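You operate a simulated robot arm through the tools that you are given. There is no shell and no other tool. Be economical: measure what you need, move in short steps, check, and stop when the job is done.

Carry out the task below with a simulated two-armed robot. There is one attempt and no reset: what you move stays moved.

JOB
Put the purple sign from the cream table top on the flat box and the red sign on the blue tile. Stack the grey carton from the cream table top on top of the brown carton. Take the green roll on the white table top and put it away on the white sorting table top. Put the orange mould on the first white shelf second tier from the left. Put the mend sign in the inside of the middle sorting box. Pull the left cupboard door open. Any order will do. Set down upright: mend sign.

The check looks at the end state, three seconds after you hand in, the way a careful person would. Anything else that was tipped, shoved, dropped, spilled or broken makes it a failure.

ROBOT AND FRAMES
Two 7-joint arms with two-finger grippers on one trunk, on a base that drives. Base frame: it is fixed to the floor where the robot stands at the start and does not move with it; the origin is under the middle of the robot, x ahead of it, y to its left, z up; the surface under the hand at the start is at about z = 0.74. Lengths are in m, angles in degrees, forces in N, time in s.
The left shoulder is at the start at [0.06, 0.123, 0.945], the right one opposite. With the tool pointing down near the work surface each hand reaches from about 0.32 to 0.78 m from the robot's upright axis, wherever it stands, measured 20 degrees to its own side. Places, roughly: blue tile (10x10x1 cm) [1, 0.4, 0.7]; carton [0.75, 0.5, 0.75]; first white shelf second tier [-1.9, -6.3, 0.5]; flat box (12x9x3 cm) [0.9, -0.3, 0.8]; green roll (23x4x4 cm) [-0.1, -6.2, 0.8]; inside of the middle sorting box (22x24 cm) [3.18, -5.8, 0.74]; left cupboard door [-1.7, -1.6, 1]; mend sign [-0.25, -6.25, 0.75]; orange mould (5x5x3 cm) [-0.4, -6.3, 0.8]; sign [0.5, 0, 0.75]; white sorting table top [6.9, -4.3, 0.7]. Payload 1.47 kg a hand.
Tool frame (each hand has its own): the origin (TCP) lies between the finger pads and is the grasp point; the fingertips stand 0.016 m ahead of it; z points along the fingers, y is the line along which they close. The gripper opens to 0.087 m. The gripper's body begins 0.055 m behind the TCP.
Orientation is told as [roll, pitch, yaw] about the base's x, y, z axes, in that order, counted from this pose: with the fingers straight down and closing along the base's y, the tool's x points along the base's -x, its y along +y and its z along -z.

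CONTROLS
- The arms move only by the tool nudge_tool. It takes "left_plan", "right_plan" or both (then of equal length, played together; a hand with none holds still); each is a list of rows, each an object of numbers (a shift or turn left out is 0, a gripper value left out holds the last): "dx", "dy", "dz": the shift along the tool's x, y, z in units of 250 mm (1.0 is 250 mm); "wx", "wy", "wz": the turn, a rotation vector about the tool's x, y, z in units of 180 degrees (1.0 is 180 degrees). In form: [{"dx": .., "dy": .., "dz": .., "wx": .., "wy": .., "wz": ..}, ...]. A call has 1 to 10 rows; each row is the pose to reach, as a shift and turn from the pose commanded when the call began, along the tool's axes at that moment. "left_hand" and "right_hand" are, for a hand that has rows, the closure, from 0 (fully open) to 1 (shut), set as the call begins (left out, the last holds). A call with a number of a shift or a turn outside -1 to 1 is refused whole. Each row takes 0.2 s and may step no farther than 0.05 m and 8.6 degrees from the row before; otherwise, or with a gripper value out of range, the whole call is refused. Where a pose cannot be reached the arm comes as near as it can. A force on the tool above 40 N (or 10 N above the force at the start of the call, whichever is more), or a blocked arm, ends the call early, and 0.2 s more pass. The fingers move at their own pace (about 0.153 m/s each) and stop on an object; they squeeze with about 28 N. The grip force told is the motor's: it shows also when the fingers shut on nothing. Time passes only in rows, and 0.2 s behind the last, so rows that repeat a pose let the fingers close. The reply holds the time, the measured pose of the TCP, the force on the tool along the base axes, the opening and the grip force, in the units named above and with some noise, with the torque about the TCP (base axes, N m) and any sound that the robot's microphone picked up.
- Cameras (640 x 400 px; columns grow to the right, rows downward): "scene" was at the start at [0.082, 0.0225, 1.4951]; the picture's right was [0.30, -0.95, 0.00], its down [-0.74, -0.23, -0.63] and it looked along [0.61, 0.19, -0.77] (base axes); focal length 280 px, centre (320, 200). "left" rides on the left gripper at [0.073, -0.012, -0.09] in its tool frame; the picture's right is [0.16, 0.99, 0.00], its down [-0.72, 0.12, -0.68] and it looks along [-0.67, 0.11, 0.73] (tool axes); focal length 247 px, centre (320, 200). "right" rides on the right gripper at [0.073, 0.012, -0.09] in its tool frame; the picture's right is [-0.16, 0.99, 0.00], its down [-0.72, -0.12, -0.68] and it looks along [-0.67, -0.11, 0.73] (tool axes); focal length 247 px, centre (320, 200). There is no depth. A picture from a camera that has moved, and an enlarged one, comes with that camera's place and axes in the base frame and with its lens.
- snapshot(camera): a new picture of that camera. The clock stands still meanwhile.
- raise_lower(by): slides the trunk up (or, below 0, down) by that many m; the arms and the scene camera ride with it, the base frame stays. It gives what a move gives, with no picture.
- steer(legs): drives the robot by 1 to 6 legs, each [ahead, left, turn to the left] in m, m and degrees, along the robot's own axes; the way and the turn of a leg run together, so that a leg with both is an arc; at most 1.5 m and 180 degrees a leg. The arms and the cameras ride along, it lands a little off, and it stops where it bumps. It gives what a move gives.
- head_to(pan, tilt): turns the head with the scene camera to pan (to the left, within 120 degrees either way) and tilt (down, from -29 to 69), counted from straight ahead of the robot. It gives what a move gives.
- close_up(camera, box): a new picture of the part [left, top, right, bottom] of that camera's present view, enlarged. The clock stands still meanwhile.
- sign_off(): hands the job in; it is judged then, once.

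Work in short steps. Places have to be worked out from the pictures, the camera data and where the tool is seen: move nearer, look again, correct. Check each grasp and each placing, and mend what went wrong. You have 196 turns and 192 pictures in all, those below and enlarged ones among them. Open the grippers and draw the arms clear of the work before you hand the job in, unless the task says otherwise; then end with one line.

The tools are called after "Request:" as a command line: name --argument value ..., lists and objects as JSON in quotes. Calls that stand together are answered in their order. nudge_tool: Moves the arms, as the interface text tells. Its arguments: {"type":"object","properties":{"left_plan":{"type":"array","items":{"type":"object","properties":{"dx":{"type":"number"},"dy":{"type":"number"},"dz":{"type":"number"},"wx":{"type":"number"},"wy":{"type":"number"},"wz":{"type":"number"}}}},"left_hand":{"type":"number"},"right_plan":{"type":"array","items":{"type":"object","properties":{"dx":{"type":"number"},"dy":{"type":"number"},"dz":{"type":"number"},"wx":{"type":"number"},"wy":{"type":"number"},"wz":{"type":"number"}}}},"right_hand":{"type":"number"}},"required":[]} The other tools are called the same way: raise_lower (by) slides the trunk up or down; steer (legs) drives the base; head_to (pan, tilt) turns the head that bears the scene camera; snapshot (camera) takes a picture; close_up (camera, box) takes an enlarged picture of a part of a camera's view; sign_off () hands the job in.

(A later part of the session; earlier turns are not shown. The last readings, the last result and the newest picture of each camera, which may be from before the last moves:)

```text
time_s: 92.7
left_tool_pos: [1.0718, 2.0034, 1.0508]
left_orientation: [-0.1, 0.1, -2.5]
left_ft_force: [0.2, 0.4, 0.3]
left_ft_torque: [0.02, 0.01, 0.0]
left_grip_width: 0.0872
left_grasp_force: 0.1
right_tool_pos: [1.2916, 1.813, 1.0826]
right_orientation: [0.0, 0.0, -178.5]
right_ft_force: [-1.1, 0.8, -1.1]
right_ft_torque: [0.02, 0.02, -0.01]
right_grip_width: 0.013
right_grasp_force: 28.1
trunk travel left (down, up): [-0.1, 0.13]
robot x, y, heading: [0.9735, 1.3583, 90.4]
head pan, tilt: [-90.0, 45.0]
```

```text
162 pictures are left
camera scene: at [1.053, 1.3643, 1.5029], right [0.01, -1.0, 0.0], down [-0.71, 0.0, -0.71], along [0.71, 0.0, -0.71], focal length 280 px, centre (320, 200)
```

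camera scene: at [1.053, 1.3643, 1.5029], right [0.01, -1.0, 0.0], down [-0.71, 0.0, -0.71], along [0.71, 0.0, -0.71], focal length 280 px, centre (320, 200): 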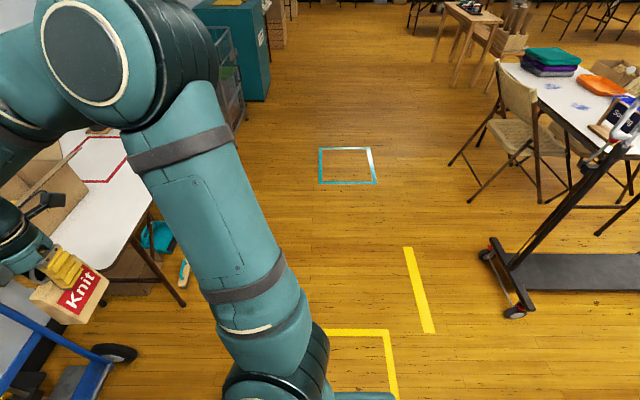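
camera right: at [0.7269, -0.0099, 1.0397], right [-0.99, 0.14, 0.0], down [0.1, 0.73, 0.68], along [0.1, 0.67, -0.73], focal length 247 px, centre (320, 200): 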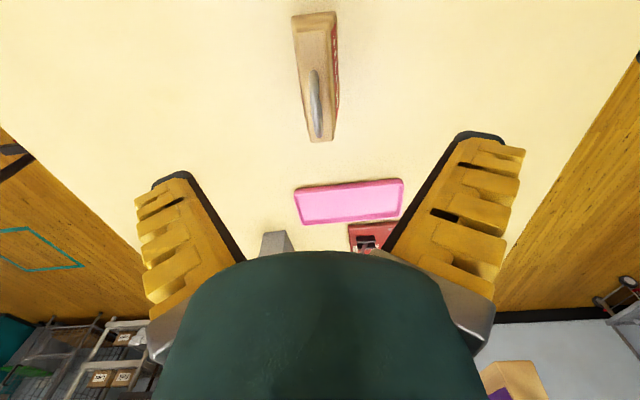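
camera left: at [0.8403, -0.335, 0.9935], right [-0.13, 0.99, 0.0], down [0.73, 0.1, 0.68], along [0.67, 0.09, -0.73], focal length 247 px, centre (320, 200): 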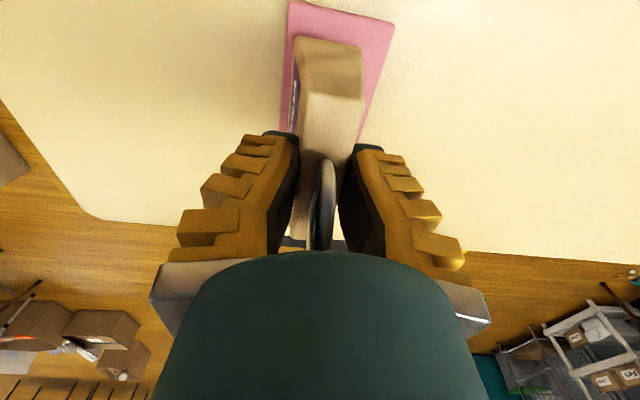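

The right-hand turn is clear. I turn 180° and approach the left end.

Request:
steer --legs '[[0, 0, -90], [0, 0, -90], [0.27, 0, 0]]'

Request:
head_to --pan 0 --tilt 58

Request:
snapshot --camera "scene"

Request:
snapshot --camera "right"

```text
time_s: 102.2
left_tool_pos: [0.8782, 0.4379, 1.0507]
left_orientation: [-0.1, 0.0, 177.7]
left_ft_force: [0.3, -0.1, 0.1]
left_ft_torque: [0.05, 0.01, 0.01]
left_grip_width: 0.0872
left_grasp_force: 0.0
right_tool_pos: [0.6578, 0.6282, 1.0823]
right_orientation: [0.2, 0.0, 1.6]
right_ft_force: [-0.8, -0.6, -1.5]
right_ft_torque: [0.05, -0.02, -0.01]
right_grip_width: 0.0131
right_grasp_force: 28.5
trunk travel left (down, up): [-0.1, 0.13]
robot x, y, heading: [0.9744, 1.0896, -89.5]
head pan, tilt: [-90.0, 45.0]
```

```text
time_s: 103.9
left_tool_pos: [0.8794, 0.4379, 1.0502]
left_orientation: [0.1, 0.0, 177.7]
left_ft_force: [-0.1, -0.7, -0.7]
left_ft_torque: [0.02, -0.04, -0.02]
left_grip_width: 0.0868
left_grasp_force: 0.1
right_tool_pos: [0.6573, 0.6274, 1.0827]
right_orientation: [0.0, -0.1, 1.7]
right_ft_force: [0.8, 0.3, -2.4]
right_ft_torque: [0.01, -0.01, -0.01]
right_grip_width: 0.0127
right_grasp_force: 28.5
trunk travel left (down, up): [-0.1, 0.13]
robot x, y, heading: [0.9768, 1.087, -89.3]
head pan, tilt: [0.0, 58.0]
```

```text
161 pictures are left
camera scene: at [0.9752, 1.009, 1.4858], right [-1.0, -0.01, 0.0], down [-0.01, 0.85, -0.53], along [0.0, -0.53, -0.85], focal length 280 px, centre (320, 200)
```

scene: 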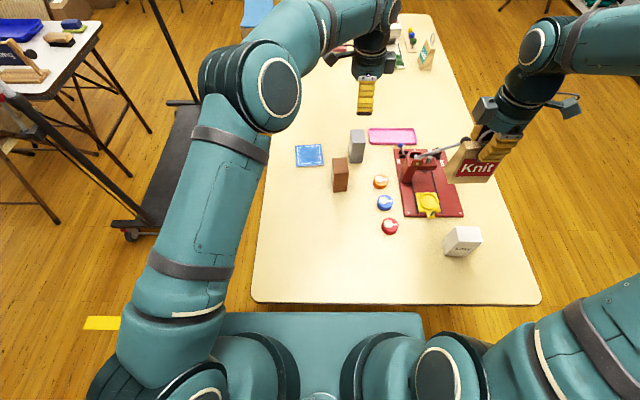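

```text
160 pictures are left
camera right: at [0.5841, 0.6369, 1.1729], right [0.13, 0.99, 0.0], down [0.73, -0.1, 0.68], along [0.67, -0.09, -0.73], focal length 247 px, centre (320, 200)
```

right: 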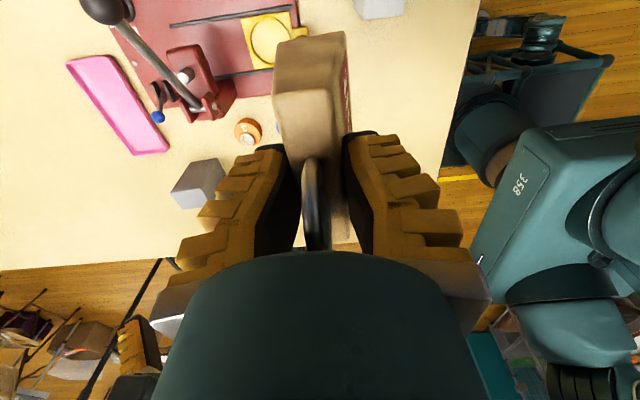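

Tile is at about [1.014, 0.367]. I strafe 0.15 m left for reach, move the empty left hand away and bring Knit over the tile.

Request:
steer --legs '[[0, 0.15, 0]]'

Request:
nudge_tool --left_plan '[{"dx": 0.15, "dy": -0.09}, {"dx": 0.3, "dy": -0.18}, {"dx": 0.45, "dy": -0.27}, {"dx": 0.6, "dy": -0.36}, {"dx": 0.75, "dy": -0.45}, {"dx": 0.9, "dy": -0.54}, {"dx": 0.99, "dy": -0.6}, {"dx": 0.99, "dy": -0.6}, {"dx": 0.99, "dy": -0.6}, {"dx": 0.99, "dy": -0.6}]' --right_plan '[{"dx": 0, "dy": 0}, {"dx": 0, "dy": -0.1}, {"dx": -0.1, "dy": -0.2}, {"dx": -0.2, "dy": -0.3}, {"dx": -0.3, "dy": -0.4}, {"dx": -0.4, "dy": -0.5}, {"dx": -0.5, "dy": -0.62}, {"dx": -0.6, "dy": -0.74}, {"dx": -0.7, "dy": -0.86}, {"dx": -0.8, "dy": -0.98}]'

Request:
snapshot --camera "right"

Request:
snapshot --camera "scene"

```text
time_s: 105.8
left_tool_pos: [1.0259, 0.4417, 1.0507]
left_orientation: [0.0, -0.1, 177.6]
left_ft_force: [0.0, 0.3, 0.3]
left_ft_torque: [0.0, 0.03, 0.0]
left_grip_width: 0.0872
left_grasp_force: 0.1
right_tool_pos: [0.8052, 0.6303, 1.0831]
right_orientation: [0.0, 0.0, 1.5]
right_ft_force: [0.1, -0.4, -1.6]
right_ft_torque: [-0.01, 0.01, 0.03]
right_grip_width: 0.0128
right_grasp_force: 27.5
trunk travel left (down, up): [-0.1, 0.13]
robot x, y, heading: [1.121, 1.0853, -89.7]
head pan, tilt: [0.0, 58.0]
```

```text
time_s: 108.0
left_tool_pos: [1.2833, 0.5785, 1.0512]
left_orientation: [-0.1, 0.0, 177.6]
left_ft_force: [0.5, -0.5, 0.0]
left_ft_torque: [0.04, 0.03, 0.0]
left_grip_width: 0.0872
left_grasp_force: 0.1
right_tool_pos: [1.0145, 0.3925, 1.0821]
right_orientation: [0.1, -0.1, 1.6]
right_ft_force: [0.1, 0.2, -1.0]
right_ft_torque: [0.04, 0.03, 0.0]
right_grip_width: 0.0128
right_grasp_force: 28.1
trunk travel left (down, up): [-0.1, 0.13]
robot x, y, heading: [1.1247, 1.0902, -89.2]
head pan, tilt: [0.0, 58.0]
```

```text
159 pictures are left
camera right: at [0.9406, 0.4001, 1.1714], right [0.13, 0.99, 0.0], down [0.73, -0.1, 0.68], along [0.67, -0.09, -0.73], focal length 247 px, centre (320, 200)
```

right: 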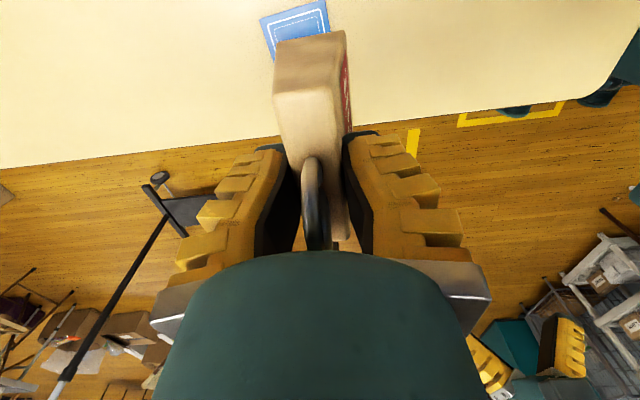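

```text
158 pictures are left
camera scene: at [1.1248, 1.0091, 1.4856], right [-1.0, -0.01, 0.0], down [-0.01, 0.85, -0.53], along [0.0, -0.53, -0.85], focal length 280 px, centre (320, 200)
```

scene: 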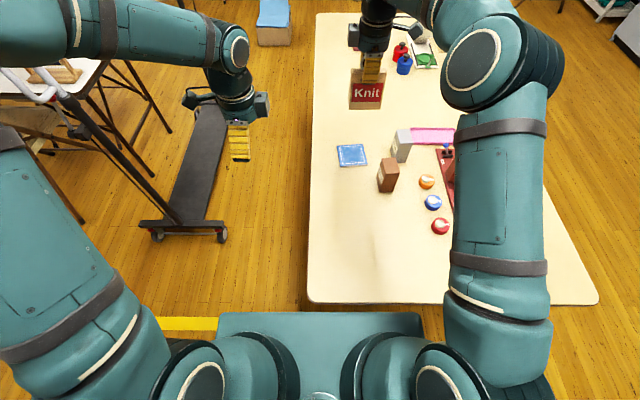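

Tile centre ≈ [1.016, 0.366]. Align and descend to just above it.

Request:
nudge_tool --right_plan '[{"dx": -0.008, "dy": -0.05, "dz": 0.1}, {"dx": -0.008, "dy": -0.106, "dz": 0.25}, {"dx": -0.008, "dy": -0.106, "dz": 0.4}, {"dx": -0.008, "dy": -0.106, "dz": 0.55}, {"dx": -0.008, "dy": -0.106, "dz": 0.7}, {"dx": -0.008, "dy": -0.106, "dz": 0.82}]'

Request:
close_up --camera "scene" --box '[290, 90, 430, 200]'

Request:
snapshot --camera "right"

```text
time_s: 109.4
left_tool_pos: [1.2814, 0.5792, 1.0526]
left_orientation: [0.0, -0.1, 177.5]
left_ft_force: [-0.2, -0.3, 0.3]
left_ft_torque: [-0.01, 0.0, -0.02]
left_grip_width: 0.0869
left_grasp_force: 0.1
right_tool_pos: [1.0124, 0.3622, 0.8764]
right_orientation: [0.0, 0.0, 1.5]
right_ft_force: [0.1, 0.5, -0.8]
right_ft_torque: [0.04, -0.03, 0.03]
right_grip_width: 0.0129
right_grasp_force: 28.1
trunk travel left (down, up): [-0.1, 0.13]
robot x, y, heading: [1.1277, 1.0924, -89.6]
head pan, tilt: [0.0, 58.0]
```

```text
3.64 times, centred on (360, 145) of scene
camera zoom: at [1.1238, 1.0098, 1.4857], right [-1.0, -0.01, 0.0], down [-0.01, 0.85, -0.53], along [0.0, -0.53, -0.85], focal length 1018 px, centre (174, 400)
```

zoom: 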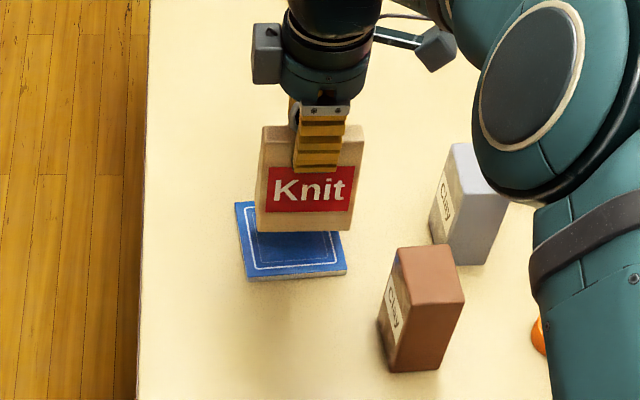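

```text
156 pictures are left
camera right: at [0.9399, 0.3721, 0.9662], right [0.13, 0.99, 0.0], down [0.73, -0.1, 0.68], along [0.67, -0.09, -0.73], focal length 247 px, centre (320, 200)
```

right: 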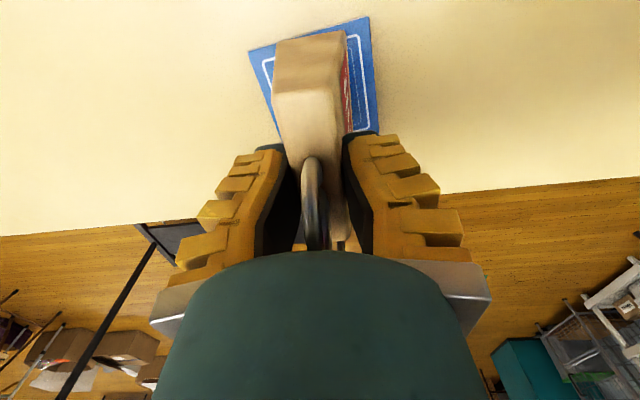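

Aligning +8 mm in x and lowering slowly to contact.

Request:
nudge_tool --right_plan '[{"dx": -0.032, "dy": 0.01, "dz": 0.04}, {"dx": -0.032, "dy": 0.01, "dz": 0.07}, {"dx": -0.032, "dy": 0.01, "dz": 0.09}, {"dx": -0.032, "dy": 0.01, "dz": 0.105}, {"dx": -0.032, "dy": 0.01, "dz": 0.12}]'

```text
time_s: 110.6
left_tool_pos: [1.2806, 0.5787, 1.0514]
left_orientation: [0.0, 0.0, 177.6]
left_ft_force: [0.1, 0.0, 0.0]
left_ft_torque: [0.02, 0.0, 0.0]
left_grip_width: 0.0869
left_grasp_force: 0.0
right_tool_pos: [1.0226, 0.3659, 0.847]
right_orientation: [0.0, 0.0, 1.7]
right_ft_force: [0.1, 0.2, -1.0]
right_ft_torque: [0.0, 0.0, 0.02]
right_grip_width: 0.0131
right_grasp_force: 28.0
trunk travel left (down, up): [-0.1, 0.13]
robot x, y, heading: [1.1221, 1.087, -89.4]
head pan, tilt: [0.0, 58.0]
```

No contact yet; continue down in 2.5 mm steps.

Request:
nudge_tool --right_plan '[{"dz": 0.01}, {"dz": 0.02}, {"dz": 0.03}, {"dz": 0.04}]'

Request:
close_up --camera "scene" --box '[290, 90, 430, 200]'

```text
time_s: 111.6
left_tool_pos: [1.2813, 0.5804, 1.0521]
left_orientation: [0.1, -0.1, 177.7]
left_ft_force: [0.2, 0.8, -0.4]
left_ft_torque: [0.02, 0.03, 0.0]
left_grip_width: 0.0872
left_grasp_force: 0.0
right_tool_pos: [1.0211, 0.3671, 0.842]
right_orientation: [-0.4, 0.0, 1.5]
right_ft_force: [-1.9, -2.4, 28.3]
right_ft_torque: [-0.03, 0.15, -0.03]
right_grip_width: 0.0284
right_grasp_force: 28.6
trunk travel left (down, up): [-0.1, 0.13]
robot x, y, heading: [1.1233, 1.0898, -89.6]
head pan, tilt: [0.0, 58.0]
```

```text
3.64 times, centred on (360, 145) of scene
camera zoom: at [1.124, 1.0131, 1.4861], right [-1.0, -0.01, 0.0], down [-0.01, 0.85, -0.53], along [0.0, -0.53, -0.85], focal length 1018 px, centre (174, 400)
```

zoom: 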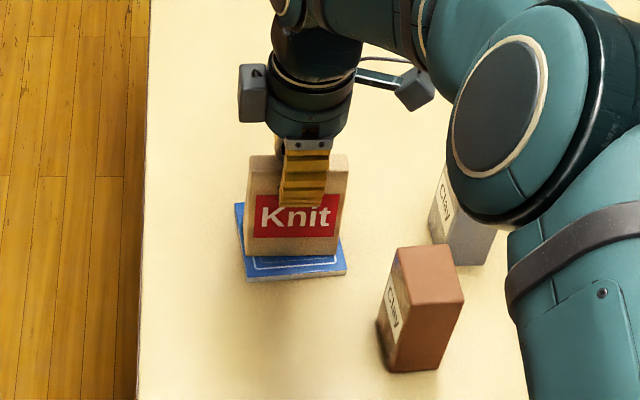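

Firm contact. Open and lift away.

Request:
nudge_tool --right_plan '[{"dz": -0.01}, {"dz": -0.01}, {"dz": -0.01}, {"dz": -0.01}, {"dz": -0.1}, {"dz": -0.25}, {"dz": -0.4}, {"dz": -0.6}, {"dz": -0.75}]' --right_hand 0

Request:
close_up --camera "scene" --box '[290, 90, 470, 230]'

Request:
snapshot --camera "right"

```text
time_s: 113.6
left_tool_pos: [1.282, 0.579, 1.0526]
left_orientation: [-0.1, -0.1, 177.7]
left_ft_force: [-0.4, 0.0, 0.9]
left_ft_torque: [0.0, 0.01, 0.0]
left_grip_width: 0.0872
left_grasp_force: 0.1
right_tool_pos: [1.0242, 0.3656, 1.0261]
right_orientation: [0.0, 0.0, 1.5]
right_ft_force: [0.2, 0.2, 0.8]
right_ft_torque: [0.0, -0.01, 0.01]
right_grip_width: 0.0871
right_grasp_force: 0.1
trunk travel left (down, up): [-0.1, 0.13]
robot x, y, heading: [1.125, 1.0888, -89.4]
head pan, tilt: [0.0, 58.0]
```

```text
2.86 times, centred on (380, 160) of scene
camera zoom: at [1.124, 1.0107, 1.4858], right [-1.0, -0.01, 0.0], down [-0.01, 0.85, -0.53], along [0.0, -0.53, -0.85], focal length 799 px, centre (149, 314)
```

zoom: 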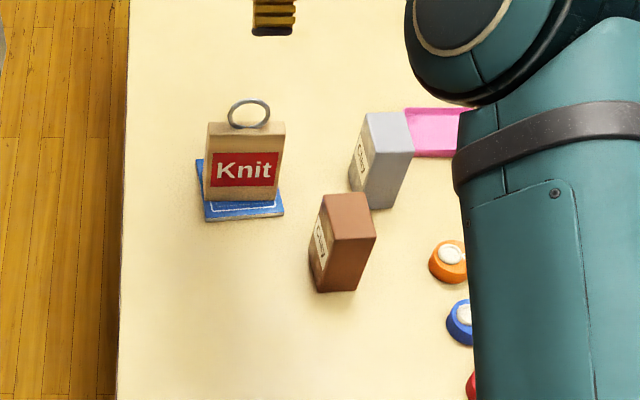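

```text
153 pictures are left
camera right: at [0.9503, 0.375, 1.1167], right [0.13, 0.99, 0.0], down [0.73, -0.1, 0.68], along [0.67, -0.09, -0.73], focal length 247 px, centre (320, 200)
```

right: 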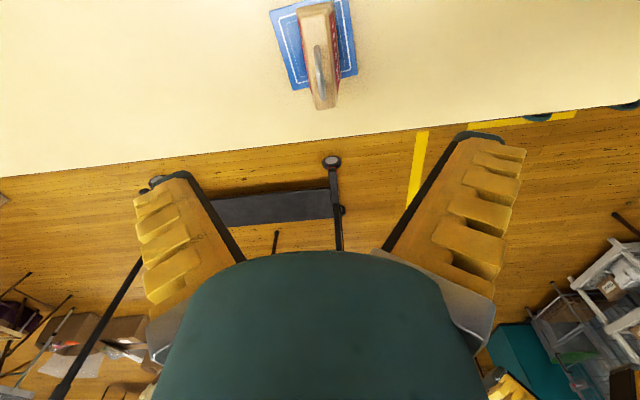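

Knit stands on the tile. Now I move the right hand over near the cartons to look at them from above.

Request:
nudge_tool --right_plan '[{"dx": 0.15, "dy": 0.03, "dz": -0.03}, {"dx": 0.3, "dy": 0.06, "dz": -0.06}, {"dx": 0.45, "dy": 0.1, "dz": -0.1}, {"dx": 0.6, "dy": 0.14, "dz": -0.1}, {"dx": 0.75, "dy": 0.18, "dz": -0.1}, {"dx": 0.95, "dy": 0.2, "dz": -0.1}]'

Request:
snapshot --camera "right"

```text
refused: row 6 steps farther than a row can; nothing moved
```

```text
152 pictures are left
camera right: at [0.9503, 0.375, 1.1167], right [0.13, 0.99, 0.0], down [0.73, -0.1, 0.68], along [0.67, -0.09, -0.73], focal length 247 px, centre (320, 200)
```

right: 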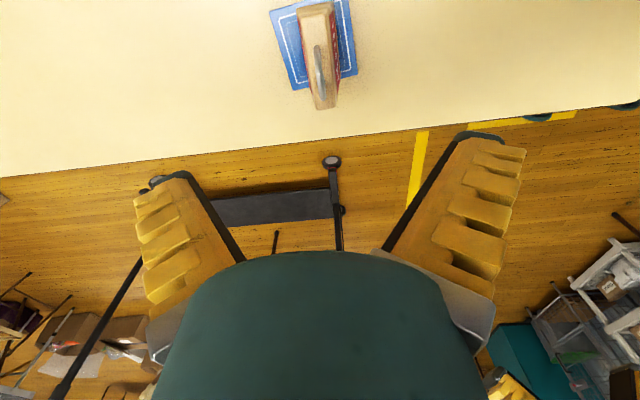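

One row stepped exactly at the limit; I retry with smaller steps.

Request:
nudge_tool --right_plan '[{"dx": 0.15, "dy": 0.03, "dz": -0.03}, {"dx": 0.3, "dy": 0.06, "dz": -0.06}, {"dx": 0.45, "dy": 0.1, "dz": -0.1}, {"dx": 0.6, "dy": 0.14, "dz": -0.1}, {"dx": 0.75, "dy": 0.18, "dz": -0.1}, {"dx": 0.9, "dy": 0.2, "dz": -0.1}, {"dx": 1.0, "dy": 0.2, "dz": -0.1}]'

Request:
snapshot --camera "right"

```text
time_s: 115.2
left_tool_pos: [1.2821, 0.58, 1.0526]
left_orientation: [-0.1, 0.1, 177.6]
left_ft_force: [0.1, -0.3, -0.2]
left_ft_torque: [0.01, 0.03, 0.0]
left_grip_width: 0.0868
left_grasp_force: 0.2
right_tool_pos: [0.7702, 0.4074, 1.0506]
right_orientation: [0.1, 0.0, 1.5]
right_ft_force: [-0.3, -0.3, -0.4]
right_ft_torque: [-0.01, 0.01, 0.01]
right_grip_width: 0.0869
right_grasp_force: 0.0
trunk travel left (down, up): [-0.1, 0.13]
robot x, y, heading: [1.1242, 1.0905, -89.7]
head pan, tilt: [0.0, 58.0]
```

```text
151 pictures are left
camera right: at [0.6963, 0.4171, 1.1396], right [0.13, 0.99, 0.0], down [0.73, -0.1, 0.68], along [0.67, -0.09, -0.73], focal length 247 px, centre (320, 200)
```

right: 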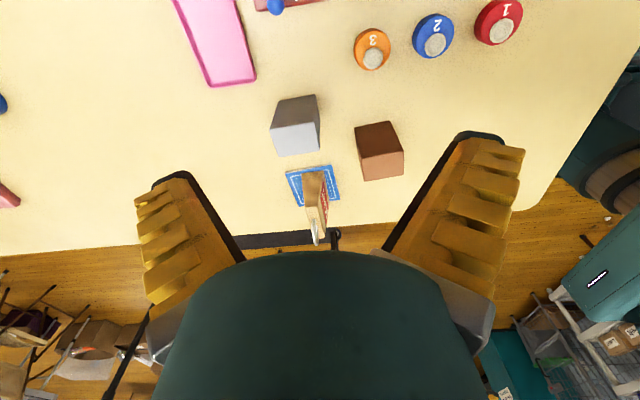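

Request:
close_up --camera "right" --box '[240, 80, 420, 200]'

```text
3.33 times, centred on (330, 140) of right
camera zoom: at [0.6963, 0.4171, 1.1396], right [0.13, 0.99, 0.0], down [0.73, -0.1, 0.68], along [0.67, -0.09, -0.73], focal length 823 px, centre (287, 400)
```

zoom: 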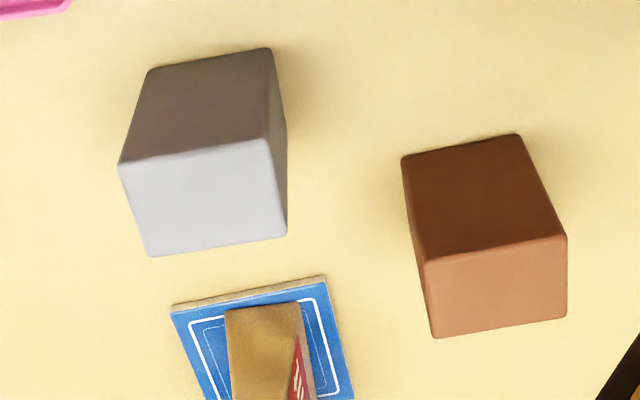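

Grey carton: centre [0.856, 0.3625], 4.3×5.8 cm, top ≈0.84, yaw ≈3°. Brown: centre [0.9185, 0.482], yaw ≈4.5°, top ≈0.838. I move over the grey one and descend to z≈0.90 to check first.

Request:
nudge_tool --right_plan '[{"dx": -0.11, "dy": -0.06}, {"dx": -0.22, "dy": -0.12, "wz": -0.008}, {"dx": -0.339, "dy": -0.19, "wz": -0.008}, {"dx": -0.339, "dy": -0.19, "dz": 0.18, "wz": -0.008}, {"dx": -0.339, "dy": -0.19, "dz": 0.36, "wz": -0.008}, {"dx": -0.339, "dy": -0.19, "dz": 0.54, "wz": -0.008}]'

Request:
snapshot --camera "right"

```text
time_s: 116.6
left_tool_pos: [1.2811, 0.5781, 1.0529]
left_orientation: [0.0, 0.1, 177.5]
left_ft_force: [0.1, -0.8, -0.4]
left_ft_torque: [0.03, -0.02, 0.0]
left_grip_width: 0.0871
left_grasp_force: 0.0
right_tool_pos: [0.8553, 0.3642, 0.9138]
right_orientation: [0.0, 0.0, 3.1]
right_ft_force: [0.3, -0.4, 0.2]
right_ft_torque: [0.0, -0.01, -0.01]
right_grip_width: 0.087
right_grasp_force: 0.0
trunk travel left (down, up): [-0.1, 0.13]
robot x, y, heading: [1.125, 1.0913, -89.3]
head pan, tilt: [0.0, 58.0]
```

```text
149 pictures are left
camera right: at [0.7835, 0.3707, 1.0042], right [0.11, 0.99, 0.0], down [0.73, -0.08, 0.68], along [0.68, -0.07, -0.73], focal length 247 px, centre (320, 200)
```

right: 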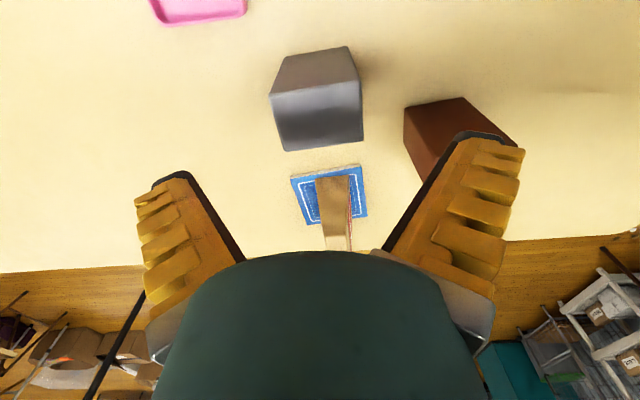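

Aligned (centre reads [0.858, 0.362]). Descend to z≈0.80, grip, and lift.

Request:
nudge_tool --right_plan '[{"dx": -0.01, "dy": -0.005, "dz": 0.12}, {"dx": -0.01, "dy": -0.005, "dz": 0.24}, {"dx": -0.01, "dy": -0.005, "dz": 0.36}, {"dx": -0.01, "dy": -0.005, "dz": 0.455}]'

Request:
nudge_tool --right_plan '[{"dz": 0}, {"dz": 0}, {"dz": 0}, {"dz": 0}]' --right_hand 1

Request:
nudge_tool --right_plan '[{"dz": -0.05}, {"dz": -0.15}, {"dz": -0.3}, {"dz": -0.45}, {"dz": -0.62}]'

Request:
snapshot --camera "right"

Request:
snapshot --camera "scene"

```text
time_s: 117.6
left_tool_pos: [1.2821, 0.5797, 1.0527]
left_orientation: [0.0, -0.1, 177.7]
left_ft_force: [1.2, -0.3, -0.5]
left_ft_torque: [-0.01, -0.01, 0.01]
left_grip_width: 0.087
left_grasp_force: 0.0
right_tool_pos: [0.8588, 0.364, 0.8048]
right_orientation: [-0.2, 0.0, 2.9]
right_ft_force: [0.0, -0.5, 6.5]
right_ft_torque: [0.21, -0.01, -0.01]
right_grip_width: 0.0883
right_grasp_force: 0.1
trunk travel left (down, up): [-0.1, 0.13]
robot x, y, heading: [1.1248, 1.091, -89.7]
head pan, tilt: [0.0, 58.0]
```

```text
time_s: 118.6
left_tool_pos: [1.2816, 0.5789, 1.0522]
left_orientation: [0.0, 0.1, 177.7]
left_ft_force: [-0.2, -0.5, 0.6]
left_ft_torque: [-0.03, 0.0, -0.01]
left_grip_width: 0.087
left_grasp_force: 0.1
right_tool_pos: [0.8602, 0.3655, 0.8027]
right_orientation: [0.0, 0.0, 3.1]
right_ft_force: [-0.4, -0.9, 4.3]
right_ft_torque: [-0.27, -0.03, -0.02]
right_grip_width: 0.0703
right_grasp_force: 28.2
trunk travel left (down, up): [-0.1, 0.13]
robot x, y, heading: [1.1215, 1.087, -89.4]
head pan, tilt: [0.0, 58.0]
```

```text
time_s: 119.8
left_tool_pos: [1.282, 0.5791, 1.0531]
left_orientation: [0.1, -0.1, 177.6]
left_ft_force: [-0.4, -0.6, 0.3]
left_ft_torque: [0.01, 0.03, -0.03]
left_grip_width: 0.087
left_grasp_force: 0.0
right_tool_pos: [0.8597, 0.3664, 0.9578]
right_orientation: [-0.1, 0.0, 3.0]
right_ft_force: [0.7, 0.3, -3.4]
right_ft_torque: [-0.03, 0.04, -0.02]
right_grip_width: 0.0701
right_grasp_force: 28.2
trunk travel left (down, up): [-0.1, 0.13]
robot x, y, heading: [1.1262, 1.0895, -89.6]
head pan, tilt: [0.0, 58.0]
```

```text
148 pictures are left
camera right: at [0.7854, 0.3724, 1.0472], right [0.11, 0.99, 0.0], down [0.73, -0.08, 0.68], along [0.68, -0.07, -0.73], focal length 247 px, centre (320, 200)
```

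right: 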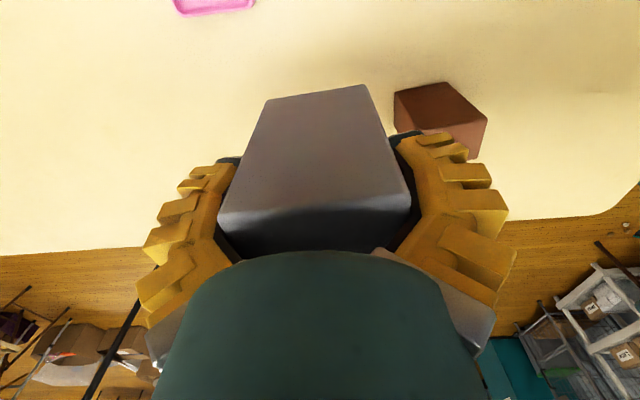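

```text
147 pictures are left
camera scene: at [1.124, 1.0108, 1.4858], right [-1.0, -0.01, 0.0], down [-0.01, 0.85, -0.53], along [0.0, -0.53, -0.85], focal length 280 px, centre (320, 200)
```

scene: 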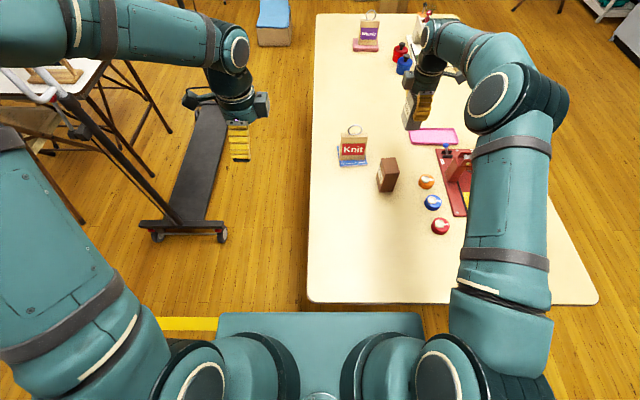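

Carton lifted and level (3.4 N). I move it above the brown carton.

Request:
nudge_tool --right_plan '[{"dx": -0.066, "dy": 0.112}, {"dx": -0.132, "dy": 0.224, "wz": -0.008}, {"dx": -0.198, "dy": 0.337, "wz": -0.008}, {"dx": -0.264, "dy": 0.449, "wz": -0.008}]'

Request:
snapshot --camera "right"

Request:
close_up --camera "scene" --box '[300, 100, 480, 240]'

```text
time_s: 120.8
left_tool_pos: [1.2822, 0.5801, 1.0531]
left_orientation: [0.1, 0.0, 177.5]
left_ft_force: [-0.5, 0.2, -0.2]
left_ft_torque: [-0.04, 0.0, 0.0]
left_grip_width: 0.0869
left_grasp_force: 0.0
right_tool_pos: [0.9218, 0.4801, 0.9563]
right_orientation: [0.0, 0.0, 4.4]
right_ft_force: [0.7, 0.2, -2.8]
right_ft_torque: [-0.01, -0.01, -0.02]
right_grip_width: 0.0703
right_grasp_force: 27.7
trunk travel left (down, up): [-0.1, 0.13]
robot x, y, heading: [1.1259, 1.0877, -89.2]
head pan, tilt: [0.0, 58.0]
```

```text
146 pictures are left
camera right: at [0.8468, 0.4849, 1.0452], right [0.08, 1.0, 0.0], down [0.73, -0.06, 0.68], along [0.68, -0.06, -0.73], focal length 247 px, centre (320, 200)
```

right: 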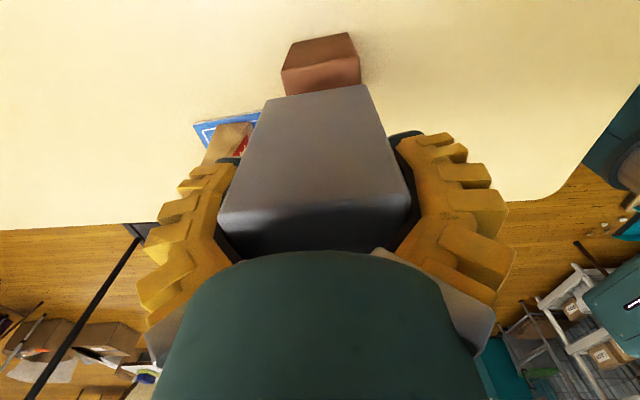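

```text
2.86 times, centred on (390, 170) of scene
camera zoom: at [1.124, 1.0109, 1.4858], right [-1.0, -0.01, 0.0], down [-0.01, 0.85, -0.53], along [0.0, -0.53, -0.85], focal length 799 px, centre (120, 286)
```

zoom: 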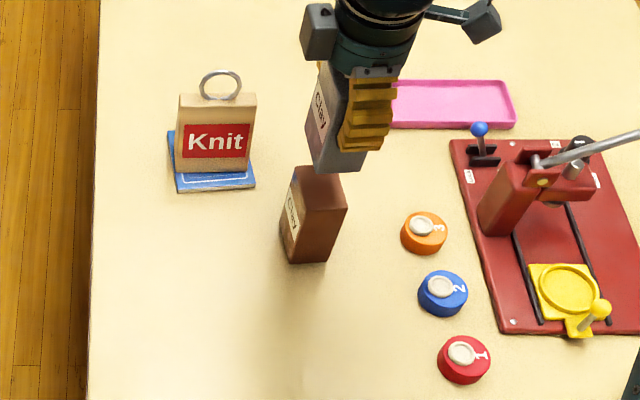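

The two cartons line up within 2–3 mm. Lowering towards contact.

Request:
nudge_tool --right_plan '[{"dx": 0.006, "dy": 0.008, "dz": 0.08}, {"dx": 0.006, "dy": 0.008, "dz": 0.15}, {"dx": 0.006, "dy": 0.008, "dz": 0.19}, {"dx": 0.006, "dy": 0.008, "dz": 0.21}, {"dx": 0.006, "dy": 0.008, "dz": 0.22}]'

Request:
close_up --camera "scene" --box '[330, 100, 450, 200]'

```text
time_s: 122.0
left_tool_pos: [1.2812, 0.5813, 1.0531]
left_orientation: [0.1, 0.0, 177.5]
left_ft_force: [0.2, 0.4, 0.3]
left_ft_torque: [0.03, 0.03, 0.02]
left_grip_width: 0.0871
left_grasp_force: 0.0
right_tool_pos: [0.9181, 0.4814, 0.9015]
right_orientation: [-0.2, 0.0, 4.3]
right_ft_force: [-2.5, 1.5, 13.6]
right_ft_torque: [0.31, 0.04, 0.07]
right_grip_width: 0.07
right_grasp_force: 27.5
trunk travel left (down, up): [-0.1, 0.13]
robot x, y, heading: [1.1192, 1.0909, -89.5]
head pan, tilt: [0.0, 58.0]
```

```text
4.00 times, centred on (390, 150) of scene
camera zoom: at [1.1239, 1.0117, 1.4861], right [-1.0, -0.01, 0.0], down [-0.01, 0.85, -0.53], along [0.0, -0.53, -0.85], focal length 1119 px, centre (40, 400)
```

zoom: 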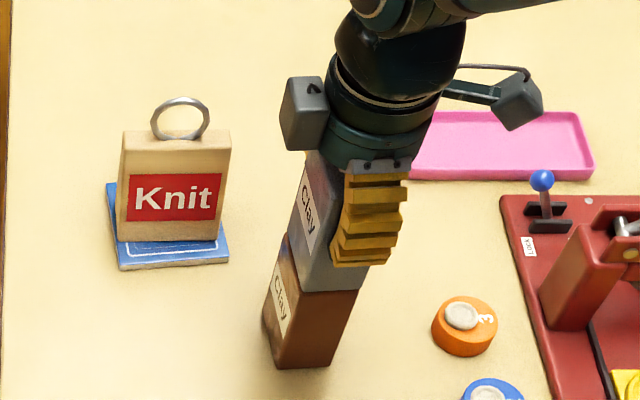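

Seated on the brown carton. Release gently and lift straight up.

Request:
nudge_tool --right_plan '[{"dz": -0.006}, {"dz": -0.006}, {"dz": -0.006}, {"dz": -0.006}, {"dz": -0.08}, {"dz": -0.18}, {"dz": -0.3}, {"dz": -0.45}]' --right_hand 0

Request:
close_up --camera "scene" --box '[330, 100, 450, 200]'

Request:
snapshot --camera "right"

```text
time_s: 123.8
left_tool_pos: [1.2814, 0.5791, 1.0523]
left_orientation: [0.0, 0.1, 177.6]
left_ft_force: [0.2, 0.4, 0.3]
left_ft_torque: [-0.06, 0.02, -0.02]
left_grip_width: 0.0871
left_grasp_force: 0.2
right_tool_pos: [0.9194, 0.4818, 1.0141]
right_orientation: [-0.1, 0.1, 4.4]
right_ft_force: [-0.8, 0.3, -0.6]
right_ft_torque: [-0.02, 0.01, 0.04]
right_grip_width: 0.0868
right_grasp_force: 0.1
trunk travel left (down, up): [-0.1, 0.13]
robot x, y, heading: [1.1224, 1.0889, -89.4]
head pan, tilt: [0.0, 58.0]
```

```text
4.00 times, centred on (390, 150) of scene
camera zoom: at [1.124, 1.0111, 1.4858], right [-1.0, -0.01, 0.0], down [-0.01, 0.85, -0.53], along [0.0, -0.53, -0.85], focal length 1119 px, centre (40, 400)
```

zoom: 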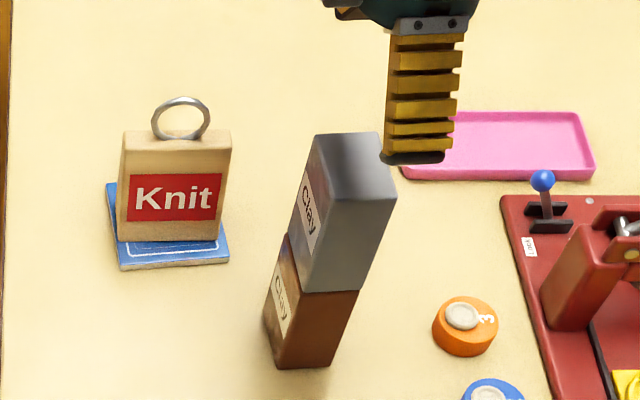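

```text
142 pictures are left
camera right: at [0.8451, 0.4878, 1.1036], right [0.08, 1.0, 0.0], down [0.73, -0.06, 0.68], along [0.68, -0.06, -0.73], focal length 247 px, centre (320, 200)
```

right: 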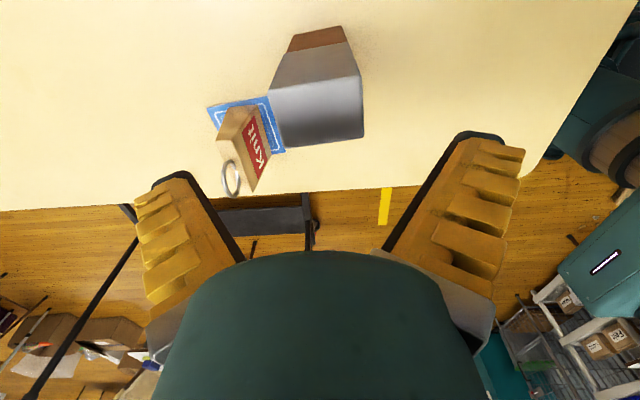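

Stack looks neat. I raise the right hand clear and drive off toward the cupboard (front at x≈−1.72, y −1.79…−0.97; left handle ≈ y −1.43, z 0.93–1.16).

Request:
nudge_tool --right_plan '[{"dz": -0.15}, {"dz": -0.3}, {"dz": -0.3, "dy": 0.15}, {"dz": -0.3, "dy": 0.3}]'

Request:
steer --legs '[[-0.35, 0, 0], [0, -1.5, 0], [1.3, 0, 0], [1.3, 0, 0], [0, 0, -90]]'

Request:
head_to --pan 0 --tilt 20

Request:
snapshot --camera "scene"

```text
time_s: 124.8
left_tool_pos: [1.2808, 0.5799, 1.0531]
left_orientation: [0.1, -0.1, 177.6]
left_ft_force: [0.4, -0.9, -0.2]
left_ft_torque: [-0.02, 0.04, 0.02]
left_grip_width: 0.0871
left_grasp_force: 0.1
right_tool_pos: [0.9148, 0.5578, 1.0881]
right_orientation: [0.0, 0.1, 4.5]
right_ft_force: [-0.2, 0.4, 0.0]
right_ft_torque: [0.02, -0.02, 0.03]
right_grip_width: 0.0871
right_grasp_force: 0.0
trunk travel left (down, up): [-0.1, 0.13]
robot x, y, heading: [1.1251, 1.089, -89.6]
head pan, tilt: [0.0, 58.0]
```

```text
time_s: 156.1
left_tool_pos: [-0.764, -1.3947, 1.0523]
left_orientation: [0.0, 0.0, 89.1]
left_ft_force: [0.1, 0.0, -0.2]
left_ft_torque: [-0.01, -0.03, -0.07]
left_grip_width: 0.0871
left_grasp_force: 0.1
right_tool_pos: [-0.7963, -1.0303, 1.0875]
right_orientation: [0.0, 0.0, -83.9]
right_ft_force: [1.0, -0.9, -0.6]
right_ft_torque: [0.0, -0.01, -0.02]
right_grip_width: 0.087
right_grasp_force: 0.1
trunk travel left (down, up): [-0.1, 0.13]
robot x, y, heading: [-0.2569, -1.2275, -178.2]
head pan, tilt: [0.0, 58.0]
```

```text
time_s: 157.2
left_tool_pos: [-0.7633, -1.3958, 1.0523]
left_orientation: [0.0, 0.0, 89.1]
left_ft_force: [0.7, 0.7, -0.2]
left_ft_torque: [0.0, 0.0, 0.0]
left_grip_width: 0.0871
left_grasp_force: 0.0
right_tool_pos: [-0.7971, -1.0292, 1.0881]
right_orientation: [0.0, -0.1, -84.1]
right_ft_force: [-0.5, 0.3, 0.7]
right_ft_torque: [0.01, -0.02, 0.02]
right_grip_width: 0.087
right_grasp_force: 0.1
trunk travel left (down, up): [-0.1, 0.13]
robot x, y, heading: [-0.2594, -1.2243, -178.1]
head pan, tilt: [0.0, 20.0]
```

```text
141 pictures are left
camera scene: at [-0.3617, -1.2287, 1.5415], right [-0.03, 1.0, 0.0], down [0.34, 0.01, -0.94], along [-0.94, -0.03, -0.34], focal length 280 px, centre (320, 200)
```

scene: 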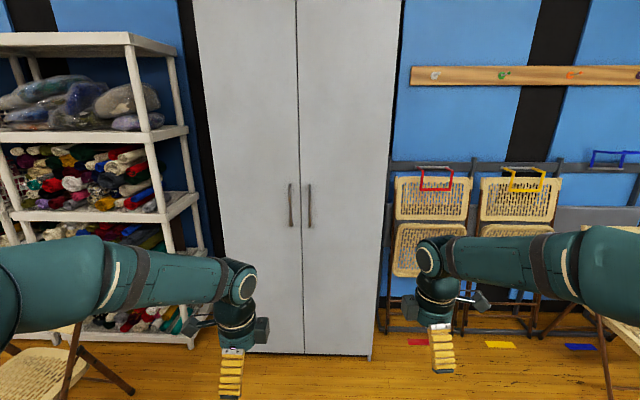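

Left handle: about x −1.65, y −1.413, z 0.93–1.16. I turn the left hand to point forward (fingers closing sideways) in two stages, shifting forward a little.

Request:
nudge_tool --left_plan '[{"dy": 0.06, "wx": -0.0256, "wy": -0.0256, "wz": -0.0256}, {"dy": 0.12, "wx": -0.0513, "wy": -0.0513, "wz": -0.0513}, {"dy": 0.18, "wx": -0.077, "wy": -0.077, "wz": -0.077}, {"dy": 0.24, "wx": -0.1026, "wy": -0.1026, "wz": -0.1026}, {"dy": 0.3, "wx": -0.1283, "wy": -0.1283, "wz": -0.1283}, {"dy": 0.36, "wx": -0.154, "wy": -0.154, "wz": -0.154}, {"dy": 0.42, "wx": -0.1796, "wy": -0.1796, "wz": -0.1796}, {"dy": 0.48, "wx": -0.2053, "wy": -0.2053, "wz": -0.2053}]'

Request:
nudge_tool --left_plan '[{"wx": -0.0256, "wy": -0.0256, "wz": -0.0256}, {"wx": -0.0513, "wy": -0.0513, "wz": -0.0513}, {"wx": -0.077, "wy": -0.077, "wz": -0.077}, {"wx": -0.1026, "wy": -0.1026, "wz": -0.1026}, {"wx": -0.1283, "wy": -0.1283, "wz": -0.1283}, {"wx": -0.154, "wy": -0.154, "wz": -0.154}, {"wx": -0.1796, "wy": -0.1796, "wz": -0.1796}]'

Request:
snapshot --camera "scene"

Request:
snapshot --camera "left"

```text
time_s: 159.0
left_tool_pos: [-0.8843, -1.394, 1.0501]
left_orientation: [27.9, -45.0, 117.2]
left_ft_force: [-0.2, -0.6, 0.0]
left_ft_torque: [-0.01, 0.0, -0.02]
left_grip_width: 0.0869
left_grasp_force: 0.0
right_tool_pos: [-0.7969, -1.0303, 1.0875]
right_orientation: [-0.1, 0.0, -84.1]
right_ft_force: [-0.5, -0.1, -0.1]
right_ft_torque: [0.0, 0.0, 0.01]
right_grip_width: 0.087
right_grasp_force: 0.0
trunk travel left (down, up): [-0.1, 0.13]
robot x, y, heading: [-0.2553, -1.2271, -178.1]
head pan, tilt: [0.0, 20.0]
```

```text
time_s: 160.6
left_tool_pos: [-0.8844, -1.3933, 1.0514]
left_orientation: [-145.7, -89.8, -35.1]
left_ft_force: [-0.3, -0.5, 1.1]
left_ft_torque: [-0.01, -0.02, -0.02]
left_grip_width: 0.0871
left_grasp_force: 0.1
right_tool_pos: [-0.7971, -1.0289, 1.0888]
right_orientation: [0.1, -0.1, -84.1]
right_ft_force: [-0.7, -0.6, -0.6]
right_ft_torque: [0.02, 0.01, 0.01]
right_grip_width: 0.0871
right_grasp_force: 0.1
trunk travel left (down, up): [-0.1, 0.13]
robot x, y, heading: [-0.258, -1.2226, -177.9]
head pan, tilt: [0.0, 20.0]
```

```text
140 pictures are left
camera scene: at [-0.3621, -1.2285, 1.5415], right [-0.03, 1.0, 0.0], down [0.34, 0.01, -0.94], along [-0.94, -0.03, -0.34], focal length 280 px, centre (320, 200)
```

scene: 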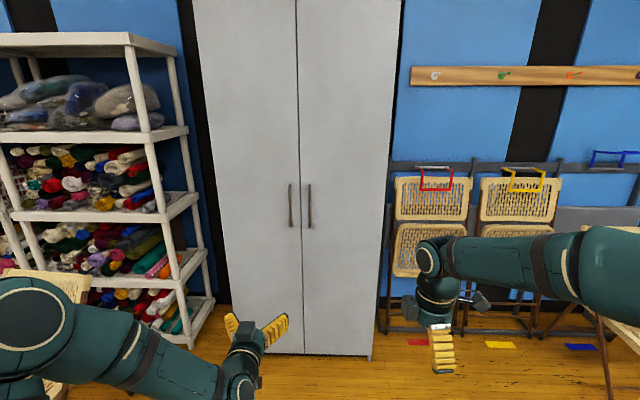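

```text
139 pictures are left
camera left: at [-0.7942, -1.3829, 0.9782], right [-0.01, -0.99, -0.16], down [0.68, -0.13, 0.72], along [-0.73, -0.1, 0.67], focal length 247 px, centre (320, 200)
```

left: 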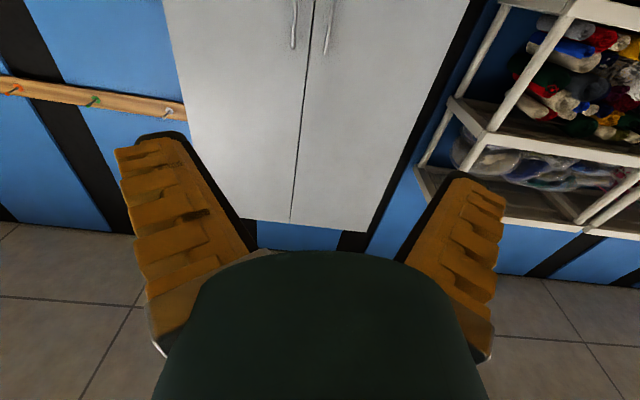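

Tool now points forward and both cameras agree on handle y≈−1.413. Drive ahead 0.6 m and look again.

Request:
steer --legs '[[0.58, 0, 0]]'

Request:
snapshot --camera "left"

Request:
head_to --pan 10 --tilt 35

Request:
snapshot --camera "scene"

```text
time_s: 163.9
left_tool_pos: [-1.4638, -1.4087, 1.0525]
left_orientation: [-4.0, -90.0, -177.3]
left_ft_force: [-0.1, 0.2, 0.0]
left_ft_torque: [0.0, 0.0, 0.02]
left_grip_width: 0.0869
left_grasp_force: 0.0
right_tool_pos: [-1.3728, -1.0445, 1.0883]
right_orientation: [0.0, 0.0, -84.4]
right_ft_force: [-1.0, 1.0, 0.1]
right_ft_torque: [0.01, -0.01, 0.03]
right_grip_width: 0.0871
right_grasp_force: 0.1
trunk travel left (down, up): [-0.1, 0.13]
robot x, y, heading: [-0.8379, -1.2437, -178.5]
head pan, tilt: [0.0, 20.0]
```

```text
138 pictures are left
camera left: at [-1.3733, -1.3978, 0.9781], right [-0.02, -0.99, -0.16], down [0.68, -0.13, 0.72], along [-0.74, -0.09, 0.67], focal length 247 px, centre (320, 200)
```

left: 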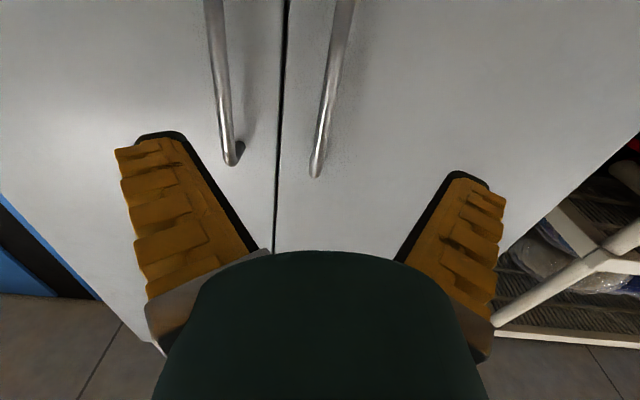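

```text
time_s: 164.7
left_tool_pos: [-1.4632, -1.4087, 1.0525]
left_orientation: [0.0, -90.0, 178.7]
left_ft_force: [-0.8, 0.6, -0.4]
left_ft_torque: [-0.01, -0.01, 0.02]
left_grip_width: 0.0871
left_grasp_force: 0.0
right_tool_pos: [-1.3734, -1.0446, 1.0879]
right_orientation: [-0.1, -0.1, -84.4]
right_ft_force: [-0.1, 0.7, -0.8]
right_ft_torque: [0.01, 0.04, 0.01]
right_grip_width: 0.0871
right_grasp_force: 0.1
trunk travel left (down, up): [-0.1, 0.13]
robot x, y, heading: [-0.8357, -1.2451, -178.6]
head pan, tilt: [10.0, 35.0]
```

```text
137 pictures are left
camera scene: at [-0.9329, -1.2612, 1.5178], right [-0.2, 0.98, 0.0], down [0.56, 0.12, -0.82], along [-0.8, -0.16, -0.57], focal length 280 px, centre (320, 200)
```

scene: 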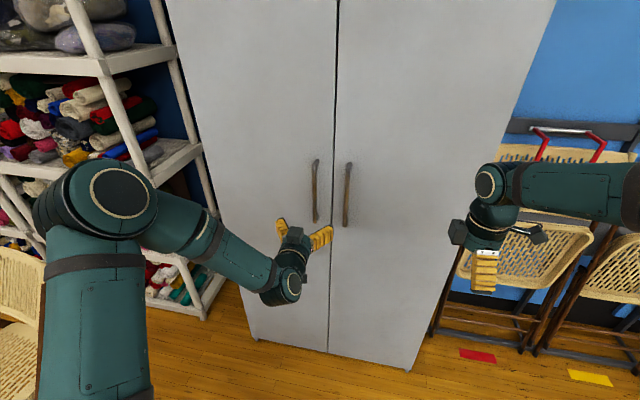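

Handle at about [−1.65, −1.418]; gap-centred. Shift 9 mm and extend forward 0.185 m, then check.

Request:
nudge_tool --left_plan '[{"dy": 0.037, "dz": 0.12}, {"dy": 0.037, "dz": 0.24}, {"dy": 0.037, "dz": 0.36}, {"dy": 0.037, "dz": 0.48}, {"dy": 0.037, "dz": 0.6}, {"dy": 0.037, "dz": 0.68}, {"dy": 0.037, "dz": 0.74}]'

Request:
snapshot --camera "left"

```text
time_s: 166.2
left_tool_pos: [-1.6365, -1.4116, 1.0525]
left_orientation: [158.8, -89.8, 19.9]
left_ft_force: [10.9, 1.8, 2.9]
left_ft_torque: [-0.27, 0.02, 0.65]
left_grip_width: 0.0871
left_grasp_force: 0.2
right_tool_pos: [-1.3725, -1.0444, 1.0877]
right_orientation: [0.1, 0.1, -84.3]
right_ft_force: [0.0, 0.1, -0.2]
right_ft_torque: [0.02, 0.0, -0.01]
right_grip_width: 0.0871
right_grasp_force: 0.0
trunk travel left (down, up): [-0.1, 0.13]
robot x, y, heading: [-0.8356, -1.2413, -178.3]
head pan, tilt: [10.0, 35.0]
stopped in row 7 (left hand): the force on the tool passed its limit at 54 N (the readings are from after the stop); the commanded pose is now the measured one
```

```text
136 pictures are left
camera left: at [-1.5463, -1.4022, 0.9782], right [-0.02, -0.99, -0.16], down [0.68, -0.13, 0.72], along [-0.73, -0.09, 0.67], focal length 247 px, centre (320, 200)
```

left: 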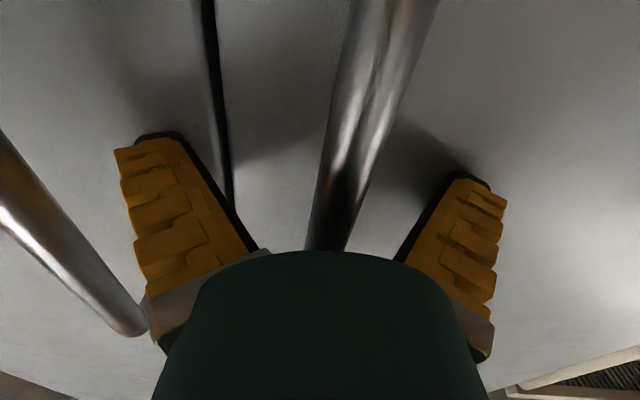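

The fingertips touched the door, with the handle between the fingers. Back off 6 mm and close.

Request:
nudge_tool --left_plan '[{"dz": -0.025}, {"dz": -0.025}]'

Request:
nudge_tool --left_plan '[{"dz": 0}, {"dz": 0}, {"dz": 0}, {"dz": 0}]' --left_hand 1

Request:
snapshot --camera "left"

```text
time_s: 166.8
left_tool_pos: [-1.632, -1.412, 1.049]
left_orientation: [-1.4, -90.0, -179.9]
left_ft_force: [-0.3, -0.6, 0.1]
left_ft_torque: [0.0, -0.01, 0.0]
left_grip_width: 0.0868
left_grasp_force: 0.2
right_tool_pos: [-1.3735, -1.0443, 1.0874]
right_orientation: [0.0, 0.0, -84.4]
right_ft_force: [-0.2, -0.2, -0.5]
right_ft_torque: [0.01, 0.0, 0.0]
right_grip_width: 0.087
right_grasp_force: 0.1
trunk travel left (down, up): [-0.1, 0.13]
robot x, y, heading: [-0.8352, -1.2456, -178.3]
head pan, tilt: [10.0, 35.0]
```

```text
time_s: 167.3
left_tool_pos: [-1.6272, -1.421, 1.0509]
left_orientation: [61.3, -89.8, 118.4]
left_ft_force: [21.3, -1.8, 7.1]
left_ft_torque: [0.13, 0.13, 0.21]
left_grip_width: 0.0
left_grasp_force: 28.0
right_tool_pos: [-1.3715, -1.0439, 1.0883]
right_orientation: [0.1, -0.1, -84.2]
right_ft_force: [-0.3, 0.8, -0.1]
right_ft_torque: [-0.07, -0.04, 0.02]
right_grip_width: 0.0871
right_grasp_force: 0.1
trunk travel left (down, up): [-0.1, 0.13]
robot x, y, heading: [-0.8345, -1.2401, -178.2]
head pan, tilt: [10.0, 35.0]
stopped in row 2 (left hand): the force on the tool passed its limit at 68 N (the readings are from after the stop); the commanded pose is now the measured one
```

```text
135 pictures are left
camera left: at [-1.5369, -1.4106, 0.9772], right [-0.01, -0.99, -0.16], down [0.68, -0.12, 0.72], along [-0.73, -0.1, 0.67], focal length 247 px, centre (320, 200)
```

left: 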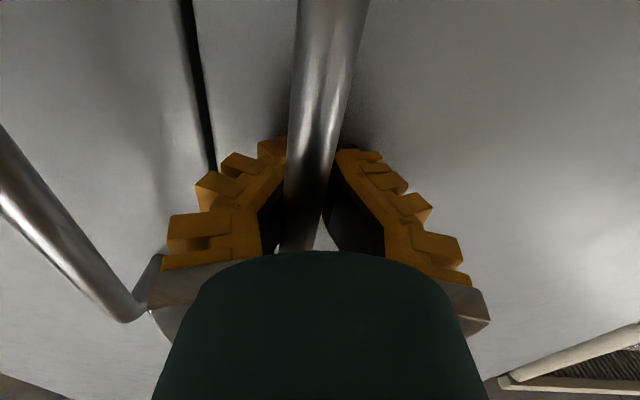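

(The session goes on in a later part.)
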